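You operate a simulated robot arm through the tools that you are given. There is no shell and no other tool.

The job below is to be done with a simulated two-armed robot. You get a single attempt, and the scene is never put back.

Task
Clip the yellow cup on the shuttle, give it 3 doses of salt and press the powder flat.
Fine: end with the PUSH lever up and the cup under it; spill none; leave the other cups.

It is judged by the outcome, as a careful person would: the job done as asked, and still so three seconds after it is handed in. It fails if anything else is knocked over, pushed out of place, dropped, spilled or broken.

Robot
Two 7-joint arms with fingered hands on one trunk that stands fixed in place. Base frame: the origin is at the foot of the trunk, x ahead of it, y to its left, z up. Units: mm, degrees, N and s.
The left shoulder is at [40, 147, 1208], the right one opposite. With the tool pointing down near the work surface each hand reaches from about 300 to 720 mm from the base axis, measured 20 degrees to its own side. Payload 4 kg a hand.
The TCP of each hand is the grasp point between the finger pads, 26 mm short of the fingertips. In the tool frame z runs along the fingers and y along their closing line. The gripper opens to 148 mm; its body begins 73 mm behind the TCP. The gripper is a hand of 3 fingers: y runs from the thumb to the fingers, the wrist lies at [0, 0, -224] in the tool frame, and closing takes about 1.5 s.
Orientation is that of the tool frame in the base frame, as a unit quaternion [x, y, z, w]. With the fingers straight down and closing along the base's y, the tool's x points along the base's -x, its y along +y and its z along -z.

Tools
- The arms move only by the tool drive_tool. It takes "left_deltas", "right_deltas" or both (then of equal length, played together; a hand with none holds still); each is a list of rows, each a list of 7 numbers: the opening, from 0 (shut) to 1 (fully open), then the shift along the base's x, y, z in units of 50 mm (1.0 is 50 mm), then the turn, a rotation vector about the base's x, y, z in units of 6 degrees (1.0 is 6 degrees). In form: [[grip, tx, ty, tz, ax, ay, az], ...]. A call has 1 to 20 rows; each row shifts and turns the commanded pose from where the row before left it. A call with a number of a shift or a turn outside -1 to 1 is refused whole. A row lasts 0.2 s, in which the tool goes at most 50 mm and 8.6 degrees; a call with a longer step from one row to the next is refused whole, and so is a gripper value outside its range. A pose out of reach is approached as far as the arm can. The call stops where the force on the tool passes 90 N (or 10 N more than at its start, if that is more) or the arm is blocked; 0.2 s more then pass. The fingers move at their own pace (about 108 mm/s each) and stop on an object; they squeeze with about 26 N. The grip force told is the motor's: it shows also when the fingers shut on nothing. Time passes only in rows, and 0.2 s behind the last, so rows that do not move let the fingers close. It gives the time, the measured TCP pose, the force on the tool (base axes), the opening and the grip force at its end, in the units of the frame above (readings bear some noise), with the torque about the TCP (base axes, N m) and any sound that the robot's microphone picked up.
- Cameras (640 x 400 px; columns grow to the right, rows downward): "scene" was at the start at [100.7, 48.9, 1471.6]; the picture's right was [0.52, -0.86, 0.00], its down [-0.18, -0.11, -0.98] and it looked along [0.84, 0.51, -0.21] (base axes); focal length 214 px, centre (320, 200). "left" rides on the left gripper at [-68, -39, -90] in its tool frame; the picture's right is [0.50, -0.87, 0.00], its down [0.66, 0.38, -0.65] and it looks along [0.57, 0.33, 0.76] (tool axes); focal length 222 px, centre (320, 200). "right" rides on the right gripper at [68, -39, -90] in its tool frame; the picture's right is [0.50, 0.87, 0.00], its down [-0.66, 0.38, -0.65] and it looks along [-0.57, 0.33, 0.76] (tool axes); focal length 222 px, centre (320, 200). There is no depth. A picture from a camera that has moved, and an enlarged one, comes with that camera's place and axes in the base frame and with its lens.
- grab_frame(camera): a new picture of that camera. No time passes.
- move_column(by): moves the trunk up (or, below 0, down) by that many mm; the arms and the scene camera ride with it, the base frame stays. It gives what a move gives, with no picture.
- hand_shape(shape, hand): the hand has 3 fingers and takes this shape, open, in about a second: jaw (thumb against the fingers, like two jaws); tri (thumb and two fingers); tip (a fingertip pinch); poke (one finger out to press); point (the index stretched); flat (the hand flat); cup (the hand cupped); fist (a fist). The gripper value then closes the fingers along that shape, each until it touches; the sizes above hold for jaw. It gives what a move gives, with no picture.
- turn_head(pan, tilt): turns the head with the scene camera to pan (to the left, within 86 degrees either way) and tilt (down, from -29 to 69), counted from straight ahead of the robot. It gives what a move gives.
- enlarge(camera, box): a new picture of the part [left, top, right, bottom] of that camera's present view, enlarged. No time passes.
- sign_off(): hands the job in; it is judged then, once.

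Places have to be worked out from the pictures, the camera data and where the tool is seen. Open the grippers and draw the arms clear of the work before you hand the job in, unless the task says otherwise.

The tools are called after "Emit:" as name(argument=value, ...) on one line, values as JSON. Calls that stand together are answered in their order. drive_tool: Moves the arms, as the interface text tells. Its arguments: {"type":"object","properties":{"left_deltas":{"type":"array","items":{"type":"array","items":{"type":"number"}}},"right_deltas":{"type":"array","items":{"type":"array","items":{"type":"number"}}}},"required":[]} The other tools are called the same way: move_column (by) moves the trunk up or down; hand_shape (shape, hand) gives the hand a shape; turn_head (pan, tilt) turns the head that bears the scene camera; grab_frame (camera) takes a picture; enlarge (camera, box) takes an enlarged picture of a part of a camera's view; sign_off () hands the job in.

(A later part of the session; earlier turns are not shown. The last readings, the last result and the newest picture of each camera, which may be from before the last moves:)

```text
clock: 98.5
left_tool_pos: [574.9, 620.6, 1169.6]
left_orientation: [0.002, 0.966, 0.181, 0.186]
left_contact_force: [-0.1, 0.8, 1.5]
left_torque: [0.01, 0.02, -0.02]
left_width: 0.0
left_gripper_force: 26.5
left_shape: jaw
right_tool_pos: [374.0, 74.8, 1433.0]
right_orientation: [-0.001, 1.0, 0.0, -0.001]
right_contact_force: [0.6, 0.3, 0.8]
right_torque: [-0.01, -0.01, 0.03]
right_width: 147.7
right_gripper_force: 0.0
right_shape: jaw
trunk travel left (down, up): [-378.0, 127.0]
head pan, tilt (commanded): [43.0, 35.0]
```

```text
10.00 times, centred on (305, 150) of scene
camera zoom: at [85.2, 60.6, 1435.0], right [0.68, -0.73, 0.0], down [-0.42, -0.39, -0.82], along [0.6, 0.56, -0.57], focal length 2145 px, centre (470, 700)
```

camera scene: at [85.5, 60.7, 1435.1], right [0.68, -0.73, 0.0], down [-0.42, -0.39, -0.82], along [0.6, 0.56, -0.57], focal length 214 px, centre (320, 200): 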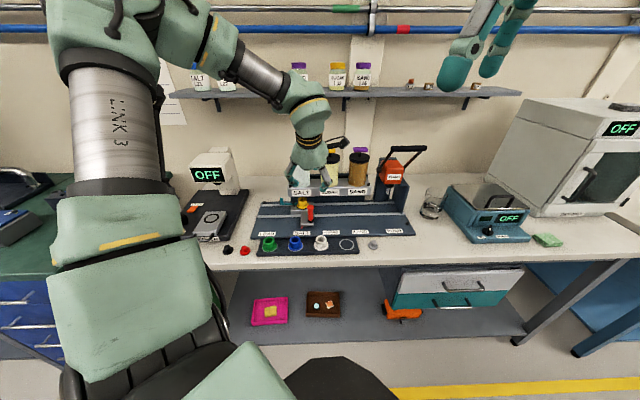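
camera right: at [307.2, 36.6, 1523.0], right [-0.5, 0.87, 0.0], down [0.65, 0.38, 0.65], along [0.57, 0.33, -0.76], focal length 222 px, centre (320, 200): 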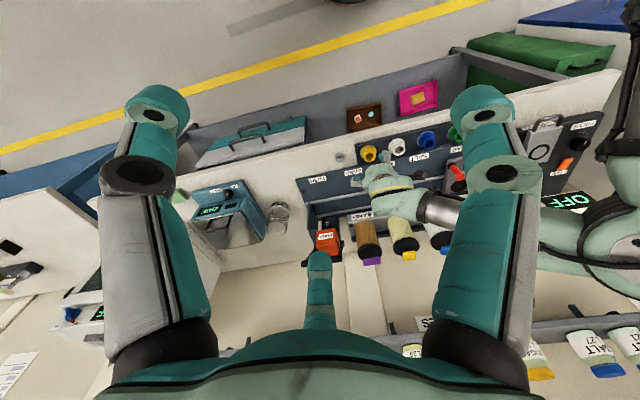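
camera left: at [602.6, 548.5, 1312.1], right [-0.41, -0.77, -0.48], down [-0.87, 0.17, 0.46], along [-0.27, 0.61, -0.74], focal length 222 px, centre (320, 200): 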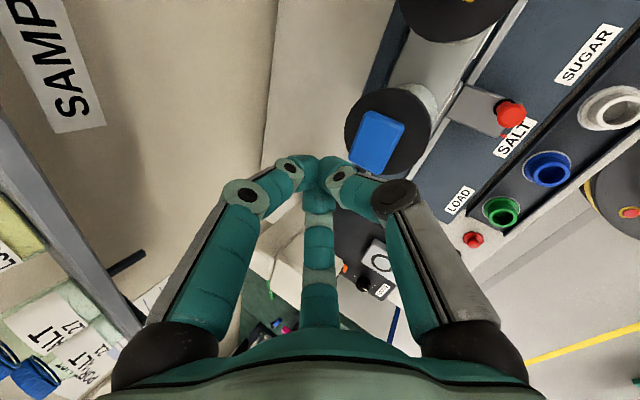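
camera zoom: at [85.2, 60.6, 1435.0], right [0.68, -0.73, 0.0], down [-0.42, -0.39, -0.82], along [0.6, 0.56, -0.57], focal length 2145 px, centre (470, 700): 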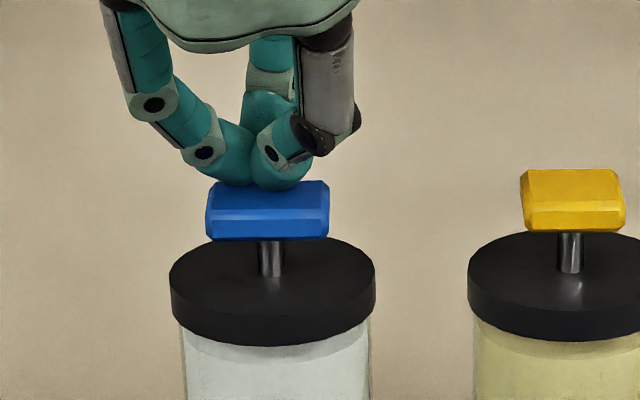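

The pad yields with a light spring — it's a push plunger. I press it further, to 10 mm more, listening for a click.

Emit:
drive_tool(left_deltas=[[0, 0, 0, -0.07, 0, 0, 0], [0, 0, 0, -0.07, 0, 0, 0], [0, 0, 0, -0.06, 0, 0, 0], [0, 0, 0, 0, 0, 0, 0]])

Emit:
enlarge(camera="scene", box=[280, 130, 330, 170])

Emit:
enlarge(camera="scene", box=[280, 190, 330, 225])

```text
clock: 99.5
left_tool_pos: [574.7, 619.8, 1161.5]
left_orientation: [0.003, 0.966, 0.181, 0.187]
left_contact_force: [0.2, 1.4, 3.8]
left_torque: [0.08, -0.04, 0.01]
left_width: 0.0
left_gripper_force: 25.7
left_shape: jaw
right_tool_pos: [374.0, 74.3, 1432.2]
right_orientation: [0.0, 1.0, 0.001, 0.0]
right_contact_force: [-0.6, -0.4, 0.5]
right_torque: [0.04, 0.01, -0.02]
right_width: 147.9
right_gripper_force: 0.0
right_shape: jaw
trunk travel left (down, up): [-378.0, 127.0]
head pan, tilt (commanded): [43.0, 35.0]
```

```text
10.00 times, centred on (305, 150) of scene
camera zoom: at [84.9, 60.0, 1435.1], right [0.68, -0.73, 0.0], down [-0.42, -0.39, -0.82], along [0.6, 0.56, -0.57], focal length 2145 px, centre (470, 700)
```

zoom: 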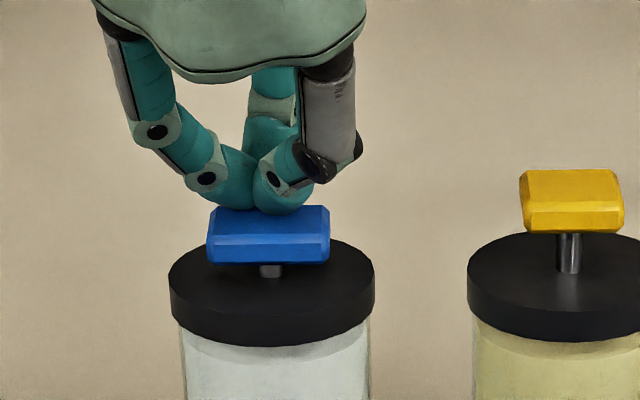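

```text
11.43 times, centred on (305, 208) of scene
camera zoom: at [84.9, 60.0, 1435.1], right [0.68, -0.73, 0.0], down [-0.42, -0.39, -0.82], along [0.6, 0.56, -0.57], focal length 2451 px, centre (491, 114)
```

zoom: 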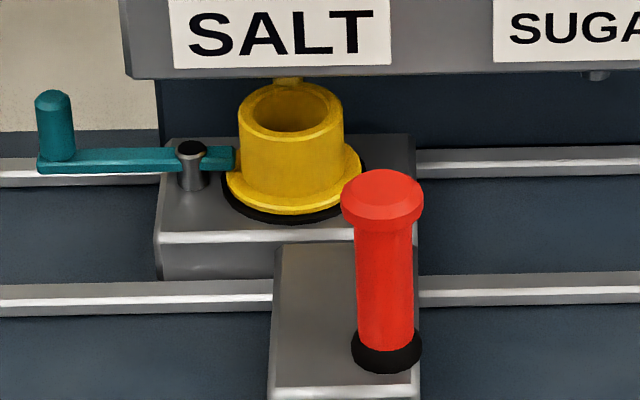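

Pad is down ~13 mm with under 4 N and ~5 mm of stem left, no click yet. I press to the end of its travel.

Emit:
drive_tool(left_deltas=[[0, 0, 0, -0.06, 0, 0, 0], [0, 0, 0, -0.06, 0, 0, 0], [0, 0, 0, 0, 0, 0, 0]])

Emit:
enlarge(camera="scene", box=[280, 130, 330, 170])

Emit:
enlarge(camera="scene", box=[280, 190, 330, 225])

```text
clock: 100.3
left_tool_pos: [575.0, 620.4, 1156.7]
left_orientation: [0.003, 0.966, 0.18, 0.187]
left_contact_force: [1.9, -0.8, 6.7]
left_torque: [0.05, -0.11, 0.01]
left_width: 0.0
left_gripper_force: 25.6
left_shape: jaw
right_tool_pos: [374.3, 75.1, 1432.9]
right_orientation: [0.0, 1.0, 0.001, 0.0]
right_contact_force: [0.1, 0.0, 0.1]
right_torque: [-0.03, -0.01, -0.02]
right_width: 148.0
right_gripper_force: 0.0
right_shape: jaw
trunk travel left (down, up): [-378.0, 127.0]
head pan, tilt (commanded): [43.0, 35.0]
heard: click
```

```text
10.00 times, centred on (305, 150) of scene
camera zoom: at [85.2, 59.9, 1435.1], right [0.68, -0.73, 0.0], down [-0.42, -0.39, -0.82], along [0.6, 0.56, -0.57], focal length 2145 px, centre (470, 700)
```

zoom: 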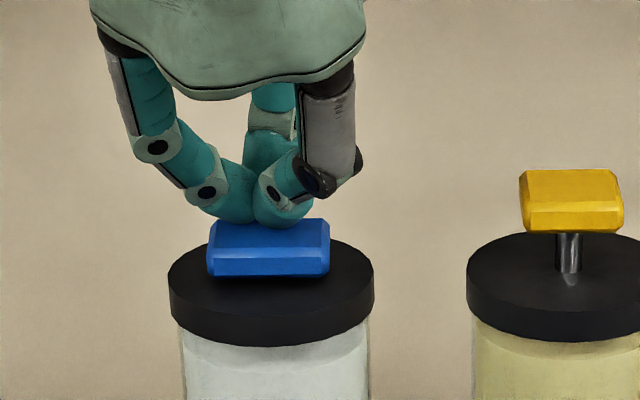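

```text
11.43 times, centred on (305, 208) of scene
camera zoom: at [85.2, 59.9, 1435.1], right [0.68, -0.73, 0.0], down [-0.42, -0.39, -0.82], along [0.6, 0.56, -0.57], focal length 2451 px, centre (491, 114)
```

zoom: 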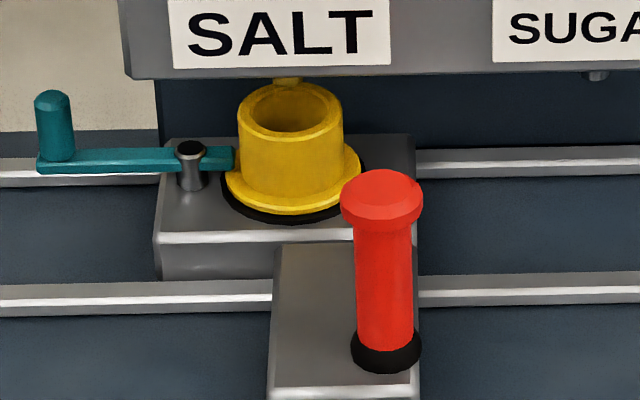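

A click: first dose. I raise to let the plunger return fully and check that it has come back and the cup is fine.

Emit:
drive_tool(left_deltas=[[0, 0, 0, 0.2, 0, 0, 0], [0, 0, 0, 0.2, 0, 0, 0], [0, 0, 0, 0.15, 0, 0, 0], [0, 0, 0, 0, 0, 0, 0], [0, 0, 0, 0, 0, 0, 0]])

Emit:
enlarge(camera="scene", box=[280, 130, 330, 170])

Emit:
enlarge(camera="scene", box=[290, 195, 320, 220])

```text
clock: 101.5
left_tool_pos: [576.8, 620.9, 1182.5]
left_orientation: [0.002, 0.966, 0.181, 0.186]
left_contact_force: [0.3, -0.2, 0.9]
left_torque: [0.01, -0.01, -0.01]
left_width: 0.0
left_gripper_force: 25.9
left_shape: jaw
right_tool_pos: [375.1, 76.6, 1433.4]
right_orientation: [0.0, 1.0, 0.001, 0.0]
right_contact_force: [0.0, 0.0, 0.6]
right_torque: [0.02, 0.01, 0.02]
right_width: 147.8
right_gripper_force: 0.1
right_shape: jaw
trunk travel left (down, up): [-378.0, 127.0]
head pan, tilt (commanded): [43.0, 35.0]
```

```text
10.00 times, centred on (305, 150) of scene
camera zoom: at [85.6, 60.9, 1435.0], right [0.68, -0.73, 0.0], down [-0.42, -0.39, -0.82], along [0.6, 0.56, -0.57], focal length 2145 px, centre (470, 700)
```

zoom: 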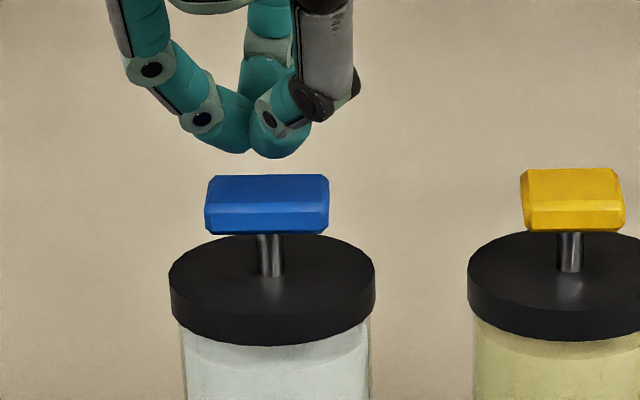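

```text
16.00 times, centred on (305, 208) of scene
camera zoom: at [85.6, 60.9, 1435.0], right [0.68, -0.73, 0.0], down [-0.42, -0.39, -0.82], along [0.6, 0.56, -0.57], focal length 3432 px, centre (560, 80)
```

zoom: 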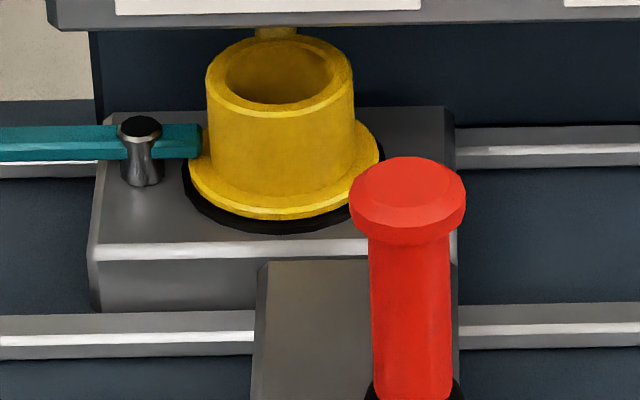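

The plunger is back at full height and nothing spilled. Second press, same depth.

Emit:
drive_tool(left_deltas=[[0, 0, 0, -0.15, 0, 0, 0], [0, 0, 0, -0.12, 0, 0, 0], [0, 0, 0, -0.1, 0, 0, 0], [0, 0, 0, -0.1, 0, 0, 0], [0, 0, 0, -0.08, 0, 0, 0], [0, 0, 0, 0, 0, 0, 0]])

Emit:
enlarge(camera="scene", box=[280, 130, 330, 170])

```text
clock: 102.9
left_tool_pos: [574.0, 619.6, 1156.6]
left_orientation: [0.004, 0.966, 0.181, 0.187]
left_contact_force: [1.2, 0.8, 5.7]
left_torque: [0.07, -0.05, 0.0]
left_width: 0.0
left_gripper_force: 25.9
left_shape: jaw
right_tool_pos: [374.8, 75.0, 1434.1]
right_orientation: [-0.001, 1.0, 0.001, -0.001]
right_contact_force: [-0.5, -0.7, -0.1]
right_torque: [0.02, 0.0, -0.01]
right_width: 148.0
right_gripper_force: 0.1
right_shape: jaw
trunk travel left (down, up): [-378.0, 127.0]
head pan, tilt (commanded): [43.0, 35.0]
heard: click
```

```text
10.00 times, centred on (305, 150) of scene
camera zoom: at [84.9, 60.1, 1435.1], right [0.68, -0.73, 0.0], down [-0.42, -0.39, -0.82], along [0.6, 0.56, -0.57], focal length 2145 px, centre (470, 700)
```

zoom: 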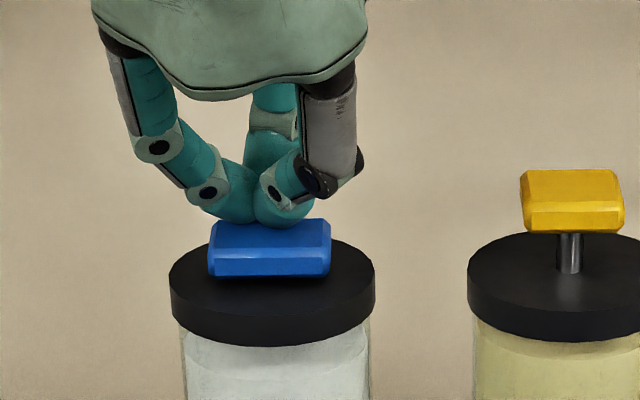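

Second click, second dose. I raise for the plunger to return, verifying before the third press.

Emit:
drive_tool(left_deltas=[[0, 0, 0, 0.2, 0, 0, 0], [0, 0, 0, 0.2, 0, 0, 0], [0, 0, 0, 0.15, 0, 0, 0], [0, 0, 0, 0, 0, 0, 0], [0, 0, 0, 0, 0, 0, 0]])

Emit:
enlarge(camera="scene", box=[270, 130, 340, 220])

```text
clock: 104.1
left_tool_pos: [576.2, 620.7, 1181.8]
left_orientation: [0.003, 0.966, 0.181, 0.185]
left_contact_force: [-1.3, 0.4, -0.7]
left_torque: [-0.03, -0.03, 0.0]
left_width: 0.0
left_gripper_force: 26.3
left_shape: jaw
right_tool_pos: [375.4, 76.5, 1432.6]
right_orientation: [0.001, 1.0, 0.0, 0.0]
right_contact_force: [-0.2, -0.8, -0.7]
right_torque: [-0.01, 0.0, -0.04]
right_width: 148.1
right_gripper_force: 0.1
right_shape: jaw
trunk travel left (down, up): [-378.0, 127.0]
head pan, tilt (commanded): [43.0, 35.0]
```

```text
4.44 times, centred on (305, 175) of scene
camera zoom: at [85.5, 60.9, 1435.0], right [0.68, -0.73, 0.0], down [-0.42, -0.39, -0.82], along [0.6, 0.56, -0.57], focal length 953 px, centre (387, 311)
```

zoom: 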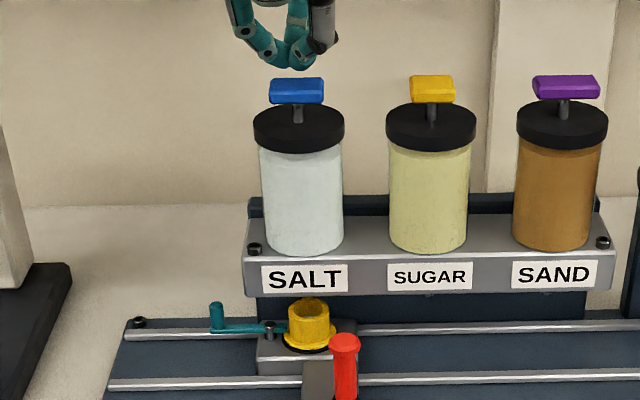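

The plunger has returned and all is in place. Third and last press.

Emit:
drive_tool(left_deltas=[[0, 0, 0, -0.15, 0, 0, 0], [0, 0, 0, -0.12, 0, 0, 0], [0, 0, 0, -0.1, 0, 0, 0], [0, 0, 0, -0.1, 0, 0, 0], [0, 0, 0, -0.08, 0, 0, 0], [0, 0, 0, 0, 0, 0, 0]])

Emit:
enlarge(camera="scene", box=[270, 130, 340, 220])

```text
clock: 105.5
left_tool_pos: [574.5, 620.3, 1153.9]
left_orientation: [0.003, 0.966, 0.181, 0.187]
left_contact_force: [1.9, -0.4, 6.2]
left_torque: [0.04, -0.09, 0.0]
left_width: 0.2
left_gripper_force: 25.9
left_shape: jaw
right_tool_pos: [374.3, 75.5, 1433.1]
right_orientation: [0.0, 1.0, 0.001, 0.0]
right_contact_force: [-0.4, 0.0, 0.0]
right_torque: [-0.01, -0.01, 0.0]
right_width: 147.7
right_gripper_force: 0.2
right_shape: jaw
trunk travel left (down, up): [-378.0, 127.0]
head pan, tilt (commanded): [43.0, 35.0]
heard: click
```

```text
4.44 times, centred on (305, 175) of scene
camera zoom: at [85.1, 60.1, 1435.1], right [0.68, -0.73, 0.0], down [-0.42, -0.39, -0.82], along [0.6, 0.56, -0.57], focal length 953 px, centre (387, 311)
```

zoom: 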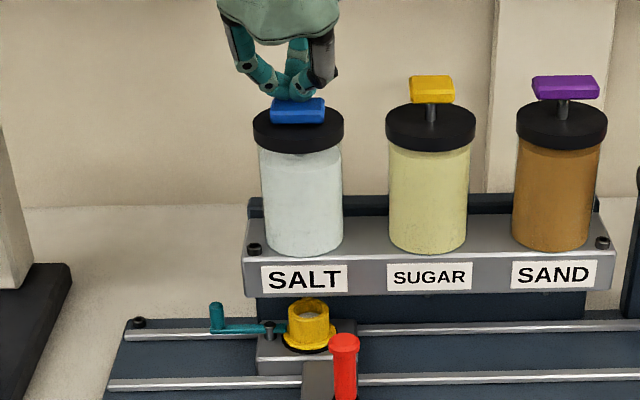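

Third click, and white powder is visible in the cup: three doses given. I raise off the pad, move back in front of the station and down to the hover point before the red post, opening the fingers.

Emit:
drive_tool(left_deltas=[[0, 0, 0, 0.3, 0, 0, 0], [0, 0, 0, 0.6, 0, 0, 0], [0, -0.415, -0.68, 0, 0, 0, 0], [0, -0.415, -0.68, 0, 0, 0, 0], [0.2, -0.415, -0.68, 0, 0, 0, 0], [0.5, -0.415, -0.68, 0, 0, 0, 0], [0.5, 0, 0, -0.89, 0, 0, 0], [0.5, 0, 0, -0.89, 0, 0, 0], [0.5, 0, 0, -0.89, 0, 0, 0], [0.5, 0, 0, -0.89, 0, 0, 0], [0.5, 0, 0, 0, 0, 0, 0], [0.5, 0, 0, 0, 0, 0, 0]])

Emit:
grab_frame(camera="left")

Emit:
enlarge(camera="scene", box=[250, 140, 350, 240])

```text
clock: 108.1
left_tool_pos: [491.2, 481.9, 1020.7]
left_orientation: [0.003, 0.966, 0.18, 0.186]
left_contact_force: [0.9, -0.3, 0.2]
left_torque: [0.03, 0.01, -0.02]
left_width: 73.6
left_gripper_force: 0.0
left_shape: jaw
right_tool_pos: [375.1, 76.4, 1433.1]
right_orientation: [0.001, 1.0, 0.001, 0.0]
right_contact_force: [0.1, 0.3, 0.3]
right_torque: [0.0, -0.01, 0.0]
right_width: 148.0
right_gripper_force: 0.1
right_shape: jaw
trunk travel left (down, up): [-378.0, 127.0]
head pan, tilt (commanded): [43.0, 35.0]
```

```text
taken
camera left: at [524.0, 409.5, 1108.1], right [-0.41, -0.77, -0.48], down [-0.87, 0.17, 0.46], along [-0.27, 0.61, -0.74], focal length 222 px, centre (320, 200)
```

left: 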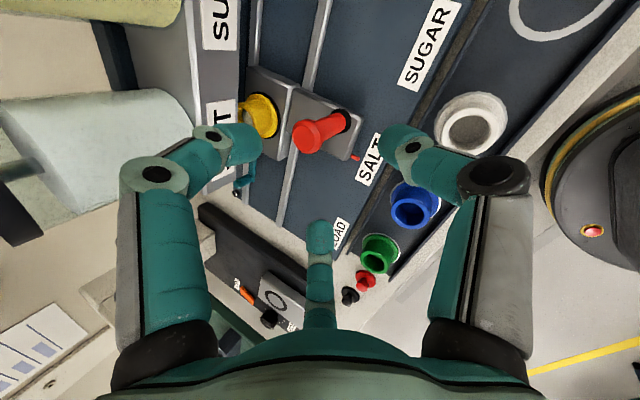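

```text
4.00 times, centred on (300, 190) of scene
camera zoom: at [85.0, 60.1, 1435.1], right [0.68, -0.73, 0.0], down [-0.42, -0.39, -0.82], along [0.6, 0.56, -0.57], focal length 858 px, centre (400, 240)
```

zoom: 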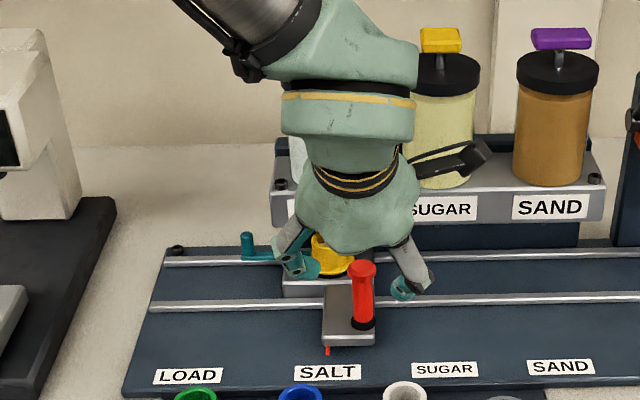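

The post is right ahead of the fingers. I advance along the tool axis and cage it again.

Emit:
drive_tool(left_deltas=[[0.5, 0.222, 0.224, -0.509, 0, 0, 0], [0.5, 0.222, 0.224, -0.509, 0, 0, 0], [0.5, 0.222, 0.224, -0.509, 0, 0, 0], [0.5, 0, 0, 0, 0, 0, 0], [0.5, 0, 0, 0, 0, 0, 0]])

Emit:
enlarge(camera="left", box=[200, 60, 420, 240])

Emit:
enlarge(camera="scene", box=[265, 170, 345, 230])

```text
clock: 109.3
left_tool_pos: [525.5, 519.7, 945.0]
left_orientation: [0.002, 0.966, 0.181, 0.186]
left_contact_force: [0.3, 0.4, -0.4]
left_torque: [-0.01, -0.02, -0.02]
left_width: 73.5
left_gripper_force: 0.2
left_shape: jaw
right_tool_pos: [374.5, 75.7, 1432.7]
right_orientation: [0.0, 1.0, 0.001, 0.0]
right_contact_force: [0.1, -0.4, 0.4]
right_torque: [-0.01, 0.0, -0.01]
right_width: 147.9
right_gripper_force: 0.0
right_shape: jaw
trunk travel left (down, up): [-378.0, 127.0]
head pan, tilt (commanded): [43.0, 35.0]
```

```text
2.22 times, centred on (310, 150) of left
camera zoom: at [558.7, 444.4, 1032.6], right [-0.41, -0.77, -0.48], down [-0.87, 0.17, 0.46], along [-0.28, 0.61, -0.74], focal length 494 px, centre (342, 311)
```

zoom: 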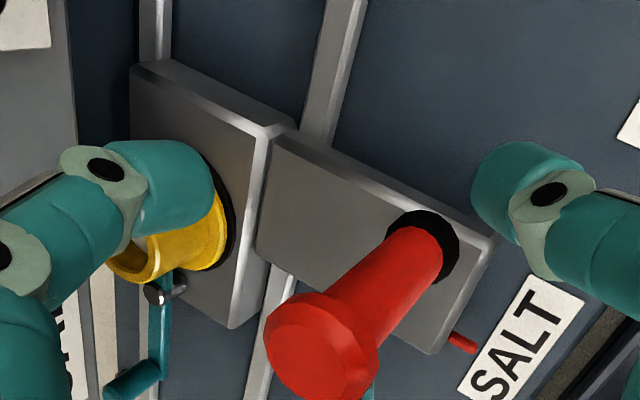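

```text
6.67 times, centred on (305, 200) of scene
camera zoom: at [85.3, 60.6, 1435.0], right [0.68, -0.73, 0.0], down [-0.42, -0.39, -0.82], along [0.6, 0.56, -0.57], focal length 1430 px, centre (420, 200)
```

zoom: 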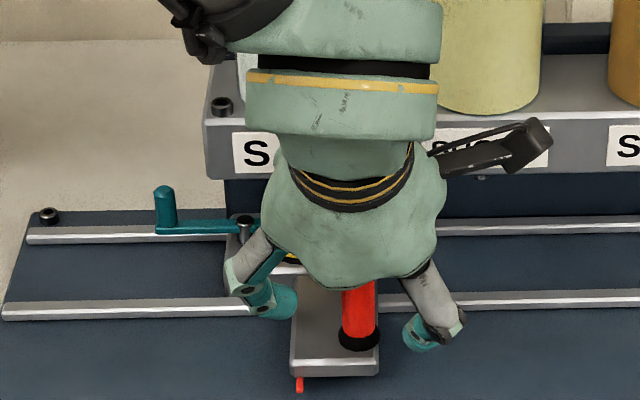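

Centred on the post. I close to the loose cage again.

Emit:
drive_tool(left_deltas=[[0.42, 0.02, -0.02, 0, 0, 0, 0], [0.35, 0, 0, 0, 0, 0, 0], [0.28, 0, 0, 0, 0, 0, 0], [0.22, 0, 0, 0, 0, 0, 0], [0.22, 0, 0, 0, 0, 0, 0]])

Emit:
enlarge(camera="left", box=[200, 60, 420, 240])

```text
clock: 110.5
left_tool_pos: [526.2, 516.2, 945.2]
left_orientation: [0.002, 0.966, 0.181, 0.186]
left_contact_force: [0.0, -0.1, -0.9]
left_torque: [-0.01, 0.01, -0.03]
left_width: 33.0
left_gripper_force: 0.1
left_shape: jaw
right_tool_pos: [374.3, 76.3, 1432.4]
right_orientation: [0.0, 1.0, 0.0, 0.0]
right_contact_force: [0.6, -0.2, 1.0]
right_torque: [-0.02, 0.02, 0.03]
right_width: 147.7
right_gripper_force: 0.1
right_shape: jaw
trunk travel left (down, up): [-378.0, 127.0]
head pan, tilt (commanded): [43.0, 35.0]
```

```text
2.22 times, centred on (310, 150) of left
camera zoom: at [559.6, 443.6, 1032.2], right [-0.41, -0.77, -0.48], down [-0.87, 0.17, 0.46], along [-0.28, 0.61, -0.74], focal length 494 px, centre (342, 311)
```

zoom: 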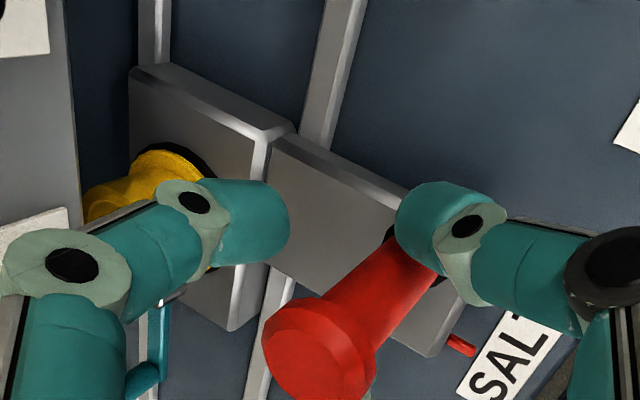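

Caged with no force. I slide the shuttle onward along the rail, first 150 mm, at a gentle 50 mm/s.

Emit:
drive_tool(left_deltas=[[0.22, 0.1, -0.1, 0, 0, 0, 0], [0.22, 0.1414, -0.1414, 0, 0, 0, 0], [0.22, 0.1414, -0.1414, 0, 0, 0, 0], [0.22, 0.1414, -0.1414, 0, 0, 0, 0], [0.22, 0.1414, -0.1414, 0, 0, 0, 0], [0.22, 0.1414, -0.1414, 0, 0, 0, 0], [0.22, 0.1414, -0.1414, 0, 0, 0, 0], [0.22, 0.1414, -0.1414, 0, 0, 0, 0], [0.22, 0.1414, -0.1414, 0, 0, 0, 0], [0.22, 0.1414, -0.1414, 0, 0, 0, 0], [0.22, 0.1414, -0.1414, 0, 0, 0, 0], [0.22, 0.1414, -0.1414, 0, 0, 0, 0], [0.22, 0.1414, -0.1414, 0, 0, 0, 0], [0.22, 0.1414, -0.1414, 0, 0, 0, 0], [0.22, 0.1414, -0.1414, 0, 0, 0, 0], [0.22, 0, 0, 0, 0, 0, 0]])

Emit:
enlarge(camera="left", box=[200, 60, 420, 240])

Emit:
enlarge(camera="scene", box=[280, 130, 440, 240])

```text
clock: 113.9
left_tool_pos: [629.2, 412.5, 945.0]
left_orientation: [0.003, 0.965, 0.181, 0.188]
left_contact_force: [1.1, 0.6, 0.4]
left_torque: [0.0, 0.02, -0.02]
left_width: 33.1
left_gripper_force: 0.1
left_shape: jaw
right_tool_pos: [374.3, 76.4, 1432.8]
right_orientation: [0.001, 1.0, 0.001, 0.0]
right_contact_force: [0.4, 0.2, -0.1]
right_torque: [0.0, 0.03, 0.02]
right_width: 148.0
right_gripper_force: 0.1
right_shape: jaw
trunk travel left (down, up): [-378.0, 127.0]
head pan, tilt (commanded): [43.0, 35.0]
```

```text
2.22 times, centred on (310, 150) of left
camera zoom: at [661.8, 339.7, 1031.9], right [-0.41, -0.77, -0.48], down [-0.87, 0.17, 0.46], along [-0.27, 0.61, -0.74], focal length 494 px, centre (342, 311)
```

zoom: 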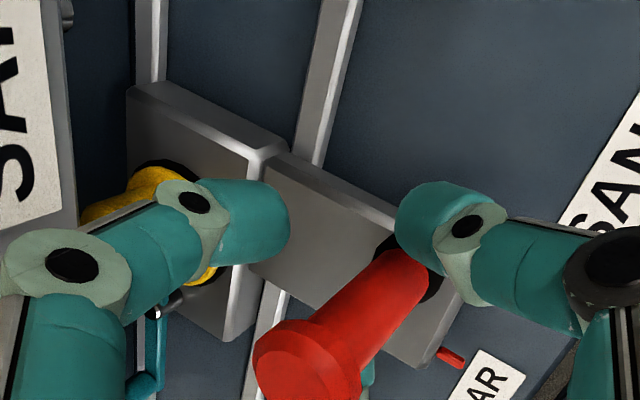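

```text
3.64 times, centred on (360, 185) of scene
camera zoom: at [85.1, 60.9, 1435.0], right [0.68, -0.73, 0.0], down [-0.42, -0.39, -0.82], along [0.6, 0.56, -0.57], focal length 780 px, centre (174, 254)
```

zoom: 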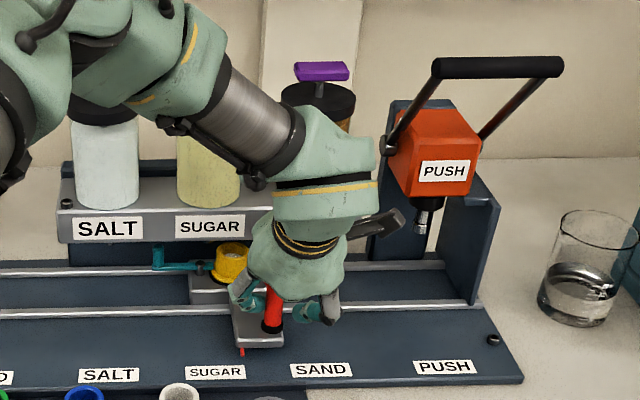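

Smooth so far; the salt is visible in the cup. I continue 140 mm toward PUSH, slowly turning the wrist −18° about vertical to ease the reach.

Emit:
drive_tool(left_deltas=[[0.22, 0.1414, -0.1414, 0, 0, 0, -0.25], [0.22, 0.1414, -0.1414, 0, 0, 0, -0.25], [0.22, 0.1414, -0.1414, 0, 0, 0, -0.25], [0.22, 0.1414, -0.1414, 0, 0, 0, -0.25], [0.22, 0.1414, -0.1414, 0, 0, 0, -0.25], [0.22, 0.1414, -0.1414, 0, 0, 0, -0.25], [0.22, 0.1414, -0.1414, 0, 0, 0, -0.25], [0.22, 0.1414, -0.1414, 0, 0, 0, -0.25], [0.22, 0.1414, -0.1414, 0, 0, 0, -0.25], [0.22, 0.1414, -0.1414, 0, 0, 0, -0.25], [0.22, 0.1414, -0.1414, 0, 0, 0, -0.25], [0.22, 0.1414, -0.1414, 0, 0, 0, -0.25], [0.22, 0.1414, -0.1414, 0, 0, 0, 0], [0.22, 0.1414, -0.1414, 0, 0, 0, 0], [0.22, 0, 0, 0, 0, 0, 0]])

Emit:
enlarge(camera="left", box=[200, 60, 420, 240])

Emit:
enlarge(camera="scene", box=[300, 130, 460, 240])

```text
clock: 117.1
left_tool_pos: [662.0, 341.9, 991.9]
left_orientation: [0.154, 0.954, 0.149, 0.211]
left_contact_force: [-1.2, -0.5, 0.4]
left_torque: [0.0, 0.0, 0.01]
left_width: 33.0
left_gripper_force: 0.0
left_shape: jaw
left hand out of reach, approached as far as the arm can: row 1, 2, 3, 4, 5, 6, 7, 8, 9, 10, 11, 12, 13, 14
right_tool_pos: [374.6, 75.4, 1433.2]
right_orientation: [0.0, 1.0, 0.001, 0.0]
right_contact_force: [0.0, 0.0, 0.0]
right_torque: [-0.02, 0.03, -0.02]
right_width: 148.1
right_gripper_force: 0.0
right_shape: jaw
trunk travel left (down, up): [-378.0, 127.0]
head pan, tilt (commanded): [43.0, 35.0]
```

```text
2.22 times, centred on (310, 150) of left
camera zoom: at [672.3, 261.4, 1078.4], right [-0.63, -0.61, -0.48], down [-0.77, 0.43, 0.46], along [-0.07, 0.66, -0.74], focal length 494 px, centre (342, 311)
```

zoom: 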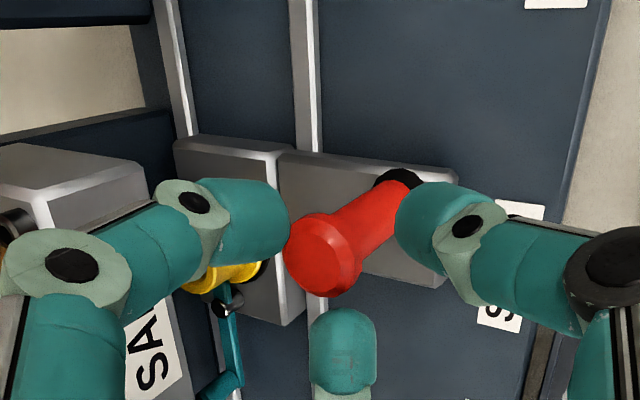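

```text
3.64 times, centred on (380, 185) of scene
camera zoom: at [85.7, 60.7, 1435.0], right [0.68, -0.73, 0.0], down [-0.42, -0.39, -0.82], along [0.6, 0.56, -0.57], focal length 780 px, centre (102, 254)
```

zoom: 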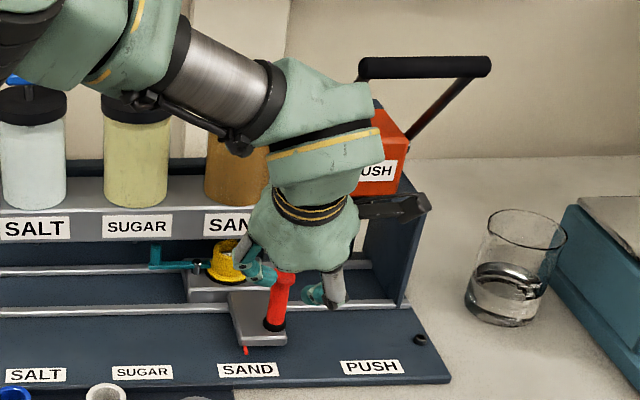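

The arm ran into a joint limit (its elbow is winged out from the LOAD side) and the hand lifted off the post near SAND; nothing was disturbed. I withdraw, straighten the hand and return toward the home pose so the arm can re-approach with a better elbow configuration.

Emit:
drive_tool(left_deltas=[[0.4, -0.2, -0.1, 0.5, 0, 0, 0], [0.5, -0.4, -0.2, 0.7, 0, 0, 0], [0.5, -0.5, -0.3, 0.7, 0, 0, 0], [0.5, -0.6, -0.3, 0.6, 0, 0, 0], [0.5, -0.6, -0.2, 0.6, 0, 0, 0], [0.5, -0.6, 0, 0.6, 0, 0, 0], [0.5, -0.6, 0, 0.6, 0, 0, 0], [0.5, -0.6, 0, 0.6, 0, 0, 0], [0.5, 0, 0, 0, 0, 0, 0]])

Emit:
grab_frame(camera="scene")

```text
clock: 119.1
left_tool_pos: [458.5, 284.8, 1236.6]
left_orientation: [0.153, 0.954, 0.15, 0.211]
left_contact_force: [0.7, 1.2, -0.3]
left_torque: [0.01, 0.0, -0.01]
left_width: 73.5
left_gripper_force: 0.0
left_shape: jaw
right_tool_pos: [374.7, 75.5, 1431.2]
right_orientation: [0.0, 1.0, 0.001, 0.0]
right_contact_force: [0.5, 0.4, -0.6]
right_torque: [0.02, 0.01, -0.01]
right_width: 148.0
right_gripper_force: 0.0
right_shape: jaw
trunk travel left (down, up): [-378.0, 127.0]
head pan, tilt (commanded): [43.0, 35.0]
```

```text
taken
camera scene: at [86.2, 60.7, 1434.9], right [0.68, -0.73, 0.0], down [-0.42, -0.39, -0.82], along [0.6, 0.56, -0.57], focal length 214 px, centre (320, 200)
```

scene: 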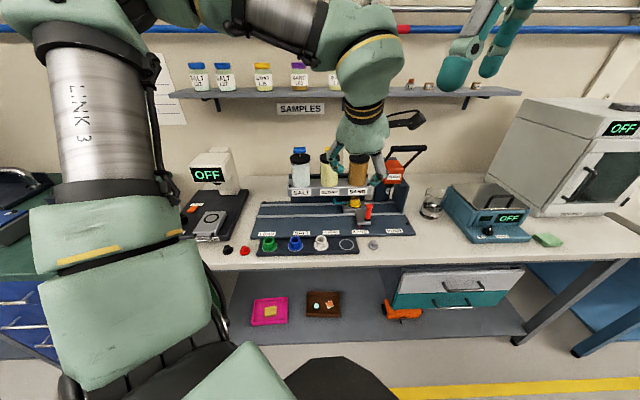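

The shuttle stands near SAND with the cup upright. I reset the hand orientation here: upright, yaw back to 0, then tilt 30° straight forward (+x), which suits this side better.

Emit:
drive_tool(left_deltas=[[0.5, 0, 0, 0, -0.438, 0.899, 0], [0.5, 0, 0, 0, -0.438, 0.899, 0], [0.5, 0, 0, 0, -0.438, 0.899, 0], [0.5, 0, 0, 0, -0.438, 0.899, 0], [0.5, 0, 0, 0, -0.438, 0.899, 0], [0.5, 0, 0, 0, 0, 0, 1], [0.5, 0, 0, 0, 0, 0, 1], [0.5, 0, 0, 0, 0, 0, 1], [0.5, 0, 0, 0, 0, -1, 0], [0.5, 0, 0, 0, 0, -1, 0], [0.5, 0, 0, 0, 0, -1, 0], [0.5, 0, 0, 0, 0, -1, 0], [0.5, 0, 0, 0, 0, -1, 0], [0, 0, 0, 0, 0, 0, 0], [0, 0, 0, 0, 0, 0, 0]])

Emit:
drive_tool(left_deltas=[[0, 0.5, -0.1, -0.4, 0, 0, 0], [0, 0.6, -0.1, -0.5, 0, 0, 0], [0, 0.6, -0.1, -0.5, 0, 0, 0], [0, 0.6, -0.1, -0.5, 0, 0, 0], [0, 0.6, 0, -0.5, 0, 0, 0], [0, 0.6, 0, -0.5, 0, 0, 0], [0, 0.5, 0, -0.5, 0, 0, 0], [0, 0, 0, 0, 0, 0, 0]])

Emit:
grab_frame(camera="scene")

Emit:
grab_frame(camera="left")

```text
clock: 122.3
left_tool_pos: [457.7, 285.2, 1234.1]
left_orientation: [0.001, 0.966, 0.001, 0.259]
left_contact_force: [0.7, 0.0, 0.4]
left_torque: [-0.01, 0.02, 0.03]
left_width: 0.4
left_gripper_force: 15.6
left_shape: jaw
right_tool_pos: [374.4, 76.2, 1433.9]
right_orientation: [0.0, 1.0, 0.0, 0.0]
right_contact_force: [-0.3, 0.0, -0.9]
right_torque: [0.03, -0.04, 0.01]
right_width: 148.1
right_gripper_force: 0.0
right_shape: jaw
trunk travel left (down, up): [-378.0, 127.0]
head pan, tilt (commanded): [43.0, 35.0]
```

```text
clock: 124.1
left_tool_pos: [657.5, 266.2, 1063.6]
left_orientation: [0.002, 0.966, 0.001, 0.26]
left_contact_force: [1.0, -0.7, -0.4]
left_torque: [0.01, -0.04, 0.0]
left_width: 0.0
left_gripper_force: 26.4
left_shape: jaw
right_tool_pos: [374.5, 75.5, 1433.3]
right_orientation: [0.001, 1.0, 0.0, 0.0]
right_contact_force: [-0.1, 0.4, 1.3]
right_torque: [0.06, -0.03, 0.0]
right_width: 147.6
right_gripper_force: 0.1
right_shape: jaw
trunk travel left (down, up): [-378.0, 127.0]
head pan, tilt (commanded): [43.0, 35.0]
```

```text
taken
camera scene: at [84.8, 60.5, 1435.1], right [0.68, -0.73, 0.0], down [-0.42, -0.39, -0.82], along [0.6, 0.56, -0.57], focal length 214 px, centre (320, 200)
```

scene: 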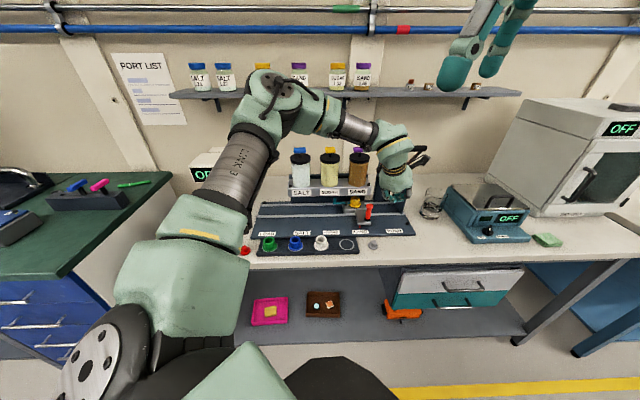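

```text
taken
camera left: at [672.0, 225.0, 1174.8], right [-0.44, -0.86, -0.25], down [-0.89, 0.38, 0.24], along [-0.11, 0.33, -0.94], focal length 222 px, centre (320, 200)
```

left: 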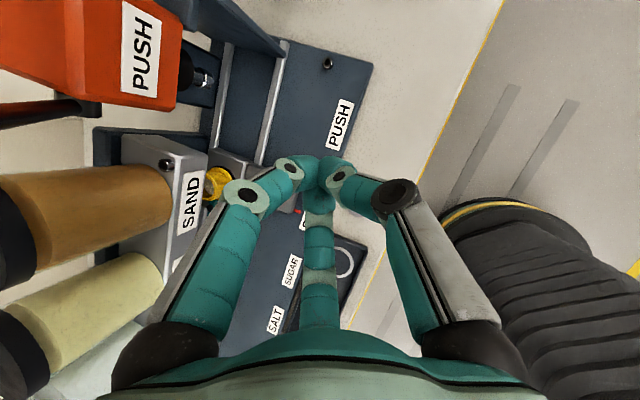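

This configuration reaches well. I zoom to find where the shuttle and post now stand.

Emit:
enlarge(camera="scene", box=[330, 180, 420, 240])

Emit:
enlarge(camera="left", box=[90, 30, 400, 240])

```text
6.67 times, centred on (375, 210) of scene
camera zoom: at [84.8, 60.5, 1435.1], right [0.68, -0.73, 0.0], down [-0.42, -0.39, -0.82], along [0.6, 0.56, -0.57], focal length 1430 px, centre (-47, 133)
```

zoom: 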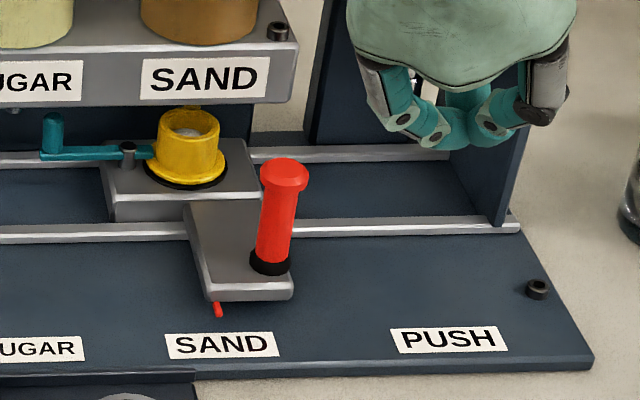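

```text
1.90 times, centred on (245, 135) of left
camera zoom: at [672.0, 225.0, 1174.8], right [-0.44, -0.86, -0.25], down [-0.89, 0.38, 0.24], along [-0.11, 0.33, -0.94], focal length 423 px, centre (463, 324)
```

zoom: 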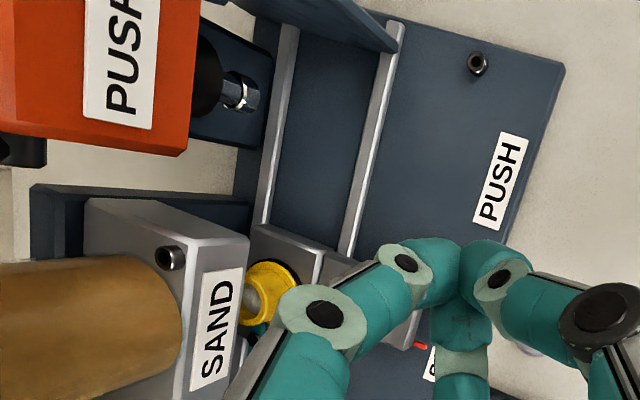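

The shuttle is at SAND (+350 mm), post at about (679, 360). I move the closed fingertips behind the post (left side) and lower them to shaft height.

Emit:
drive_tool(left_deltas=[[0, -0.1413, 0.797, 0, 0, 0, 0], [0, -0.1413, 0.797, 0, 0, 0, 0], [0, -0.1413, 0.797, 0, 0, 0, 0], [0, 0, 0, -0.7, 0, 0, 0], [0, 0, 0, -0.7, 0, 0, 0], [0, 0, 0, -0.5, 0, 0, 0], [0, 0, 0, 0, 0, 0, 0], [0, 0, 0, 0, 0, 0, 0]])

Emit:
enlarge(camera="scene", box=[310, 160, 420, 240])

Emit:
grab_frame(camera="left")

```text
clock: 125.9
left_tool_pos: [639.4, 386.3, 970.0]
left_orientation: [0.002, 0.966, 0.002, 0.258]
left_contact_force: [0.3, -0.4, -1.4]
left_torque: [-0.02, 0.02, 0.03]
left_width: 0.0
left_gripper_force: 26.0
left_shape: jaw
right_tool_pos: [374.9, 75.7, 1432.6]
right_orientation: [0.0, 1.0, 0.001, -0.001]
right_contact_force: [-0.5, -0.2, 0.2]
right_torque: [0.0, 0.02, 0.01]
right_width: 147.9
right_gripper_force: 0.0
right_shape: jaw
trunk travel left (down, up): [-378.0, 127.0]
head pan, tilt (commanded): [43.0, 35.0]
```

```text
5.00 times, centred on (365, 200) of scene
camera zoom: at [85.4, 60.7, 1435.0], right [0.68, -0.73, 0.0], down [-0.42, -0.39, -0.82], along [0.6, 0.56, -0.57], focal length 1072 px, centre (95, 200)
```

zoom: 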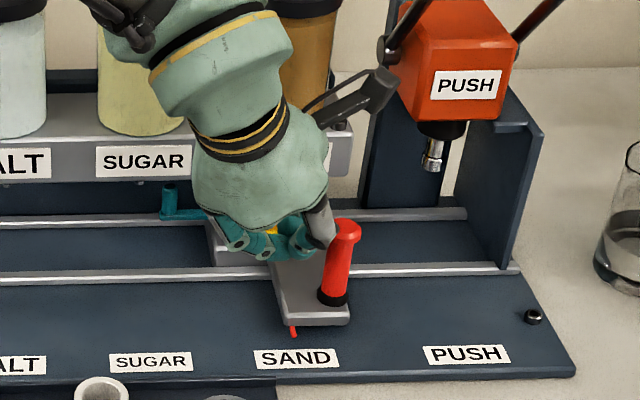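

```text
taken
camera left: at [653.0, 346.6, 1080.3], right [-0.44, -0.86, -0.25], down [-0.89, 0.38, 0.24], along [-0.11, 0.33, -0.94], focal length 222 px, centre (320, 200)
```

left: 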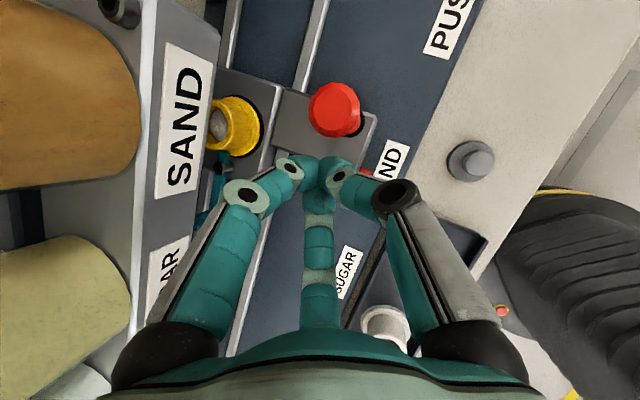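

The fingertips hang left of the post. I lower the last 26 mm and then push toward PUSH in small steps.

Emit:
drive_tool(left_deltas=[[0, 0, 0, -0.3, 0, 0, 0], [0, 0, 0, -0.22, 0, 0, 0], [0, 0, 0, 0, 0, 0, 0], [0, 0.1414, -0.1414, 0, 0, 0, 0], [0, 0.1414, -0.1414, 0, 0, 0, 0], [0, 0.1414, -0.1414, 0, 0, 0, 0], [0, 0, 0, 0, 0, 0, 0]])

Emit:
enlarge(camera="scene", box=[310, 160, 420, 240])

Emit:
grab_frame(camera="left")

```text
clock: 127.5
left_tool_pos: [657.7, 365.7, 944.3]
left_orientation: [0.002, 0.966, 0.001, 0.259]
left_contact_force: [-3.4, 0.6, -1.7]
left_torque: [0.05, 0.1, 0.0]
left_width: 0.1
left_gripper_force: 26.0
left_shape: jaw
right_tool_pos: [375.1, 74.8, 1432.3]
right_orientation: [0.0, 1.0, 0.0, 0.0]
right_contact_force: [-0.2, 0.1, -0.4]
right_torque: [-0.03, -0.01, 0.01]
right_width: 147.9
right_gripper_force: 0.0
right_shape: jaw
trunk travel left (down, up): [-378.0, 127.0]
head pan, tilt (commanded): [43.0, 35.0]
```

```text
5.00 times, centred on (365, 200) of scene
camera zoom: at [85.1, 60.6, 1435.0], right [0.68, -0.73, 0.0], down [-0.42, -0.39, -0.82], along [0.6, 0.56, -0.57], focal length 1072 px, centre (95, 200)
```

zoom: 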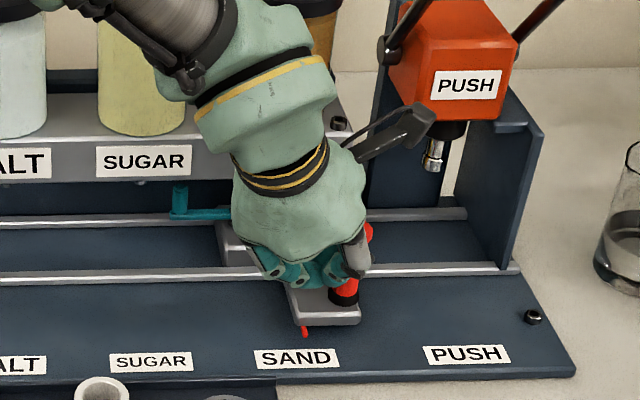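

```text
taken
camera left: at [671.6, 326.0, 1054.6], right [-0.44, -0.86, -0.25], down [-0.89, 0.38, 0.24], along [-0.11, 0.33, -0.94], focal length 222 px, centre (320, 200)
```

left: 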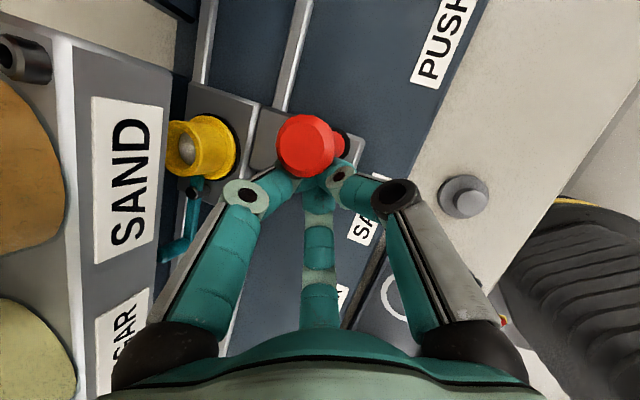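

The shuttle moves with the push (a few newtons). I continue 100 mm.

Emit:
drive_tool(left_deltas=[[0, 0.1414, -0.1414, 0, 0, 0, 0], [0, 0.1414, -0.1414, 0, 0, 0, 0], [0, 0.1414, -0.1414, 0, 0, 0, 0], [0, 0.1414, -0.1414, 0, 0, 0, 0], [0, 0.1414, -0.1414, 0, 0, 0, 0], [0, 0.1414, -0.1414, 0, 0, 0, 0], [0, 0.1414, -0.1414, 0, 0, 0, 0], [0, 0.1414, -0.1414, 0, 0, 0, 0], [0, 0.1414, -0.1414, 0, 0, 0, 0], [0, 0.1414, -0.1414, 0, 0, 0, 0], [0, 0, 0, 0, 0, 0, 0]])

Emit:
enlarge(camera="scene", box=[340, 150, 450, 240])

Emit:
grab_frame(camera="left")

```text
clock: 129.9
left_tool_pos: [676.3, 312.3, 981.4]
left_orientation: [0.002, 0.966, 0.001, 0.259]
left_contact_force: [-0.1, 0.2, -0.6]
left_torque: [0.01, 0.0, -0.02]
left_width: 0.0
left_gripper_force: 26.5
left_shape: jaw
left hand out of reach, approached as far as the arm can: row 2, 3, 4, 5, 6, 7, 8, 9, 10
right_tool_pos: [374.9, 75.9, 1432.8]
right_orientation: [0.0, 1.0, 0.001, 0.0]
right_contact_force: [-0.3, -0.1, -0.8]
right_torque: [-0.01, 0.02, 0.01]
right_width: 147.8
right_gripper_force: 0.1
right_shape: jaw
trunk travel left (down, up): [-378.0, 127.0]
head pan, tilt (commanded): [43.0, 35.0]
```

```text
4.44 times, centred on (395, 195) of scene
camera zoom: at [85.5, 60.7, 1435.0], right [0.68, -0.73, 0.0], down [-0.42, -0.39, -0.82], along [0.6, 0.56, -0.57], focal length 953 px, centre (-13, 222)
```

zoom: 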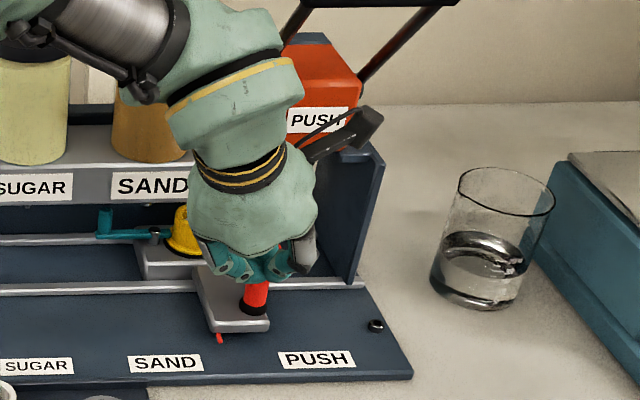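

```text
taken
camera left: at [690.7, 271.9, 1091.7], right [-0.44, -0.86, -0.25], down [-0.89, 0.38, 0.24], along [-0.11, 0.33, -0.94], focal length 222 px, centre (320, 200)
```

left: 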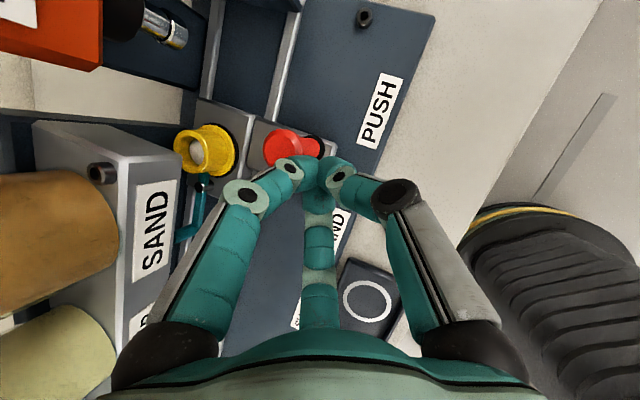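

The arm again refuses at low wrist height, as at LOAD before the trunk was lowered. I raise the hand 130 mm and lower the trunk 120 mm.

Emit:
drive_tool(left_deltas=[[0, -0.2, 0, 0.8, 0, 0, 0], [0, -0.2, 0, 0.9, 0, 0, 0], [0, 0, 0, 0.9, 0, 0, 0], [0, 0, 0, 0, 0, 0, 0]])

Emit:
move_column(by=-120)

Emit:
grab_frame(camera="scene")

Emit:
grab_frame(camera="left")

```text
clock: 130.9
left_tool_pos: [654.9, 310.0, 1111.5]
left_orientation: [0.002, 0.966, 0.001, 0.259]
left_contact_force: [-0.5, -0.4, 0.9]
left_torque: [0.0, 0.01, -0.02]
left_width: 0.0
left_gripper_force: 26.6
left_shape: jaw
right_tool_pos: [375.2, 76.5, 1432.4]
right_orientation: [0.0, 1.0, 0.0, -0.001]
right_contact_force: [0.0, 0.4, -0.1]
right_torque: [-0.02, -0.01, -0.01]
right_width: 148.1
right_gripper_force: 0.1
right_shape: jaw
trunk travel left (down, up): [-378.0, 127.0]
head pan, tilt (commanded): [43.0, 35.0]
```

```text
clock: 132.4
left_tool_pos: [654.6, 310.2, 993.2]
left_orientation: [0.002, 0.966, 0.001, 0.26]
left_contact_force: [-0.5, -0.2, -0.2]
left_torque: [0.0, 0.01, 0.01]
left_width: 0.3
left_gripper_force: 25.9
left_shape: jaw
right_tool_pos: [375.9, 76.2, 1313.4]
right_orientation: [0.0, 1.0, 0.001, -0.001]
right_contact_force: [-0.4, -0.2, 0.6]
right_torque: [0.01, -0.01, 0.0]
right_width: 147.7
right_gripper_force: 0.0
right_shape: jaw
trunk travel left (down, up): [-258.0, 247.0]
head pan, tilt (commanded): [43.0, 35.0]
```

```text
taken
camera scene: at [85.3, 60.5, 1315.8], right [0.68, -0.73, 0.0], down [-0.42, -0.39, -0.82], along [0.6, 0.56, -0.57], focal length 214 px, centre (320, 200)
```

scene: 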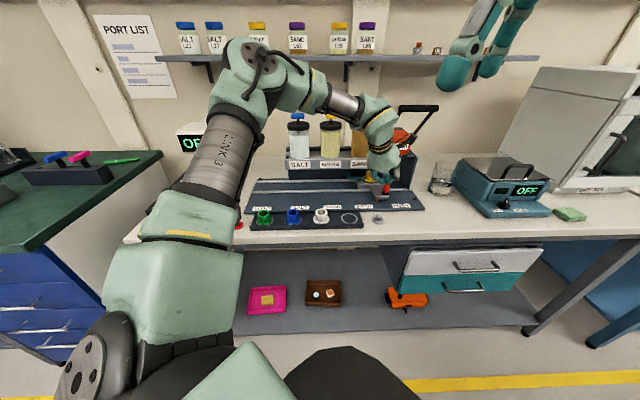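

```text
taken
camera left: at [668.2, 270.9, 1103.2], right [-0.44, -0.86, -0.25], down [-0.89, 0.38, 0.24], along [-0.11, 0.33, -0.94], focal length 222 px, centre (320, 200)
```

left: 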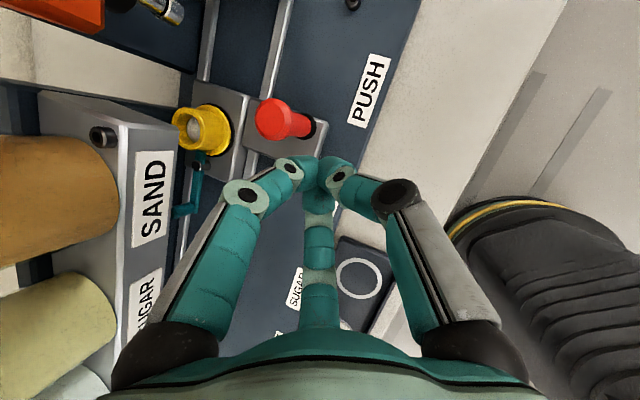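

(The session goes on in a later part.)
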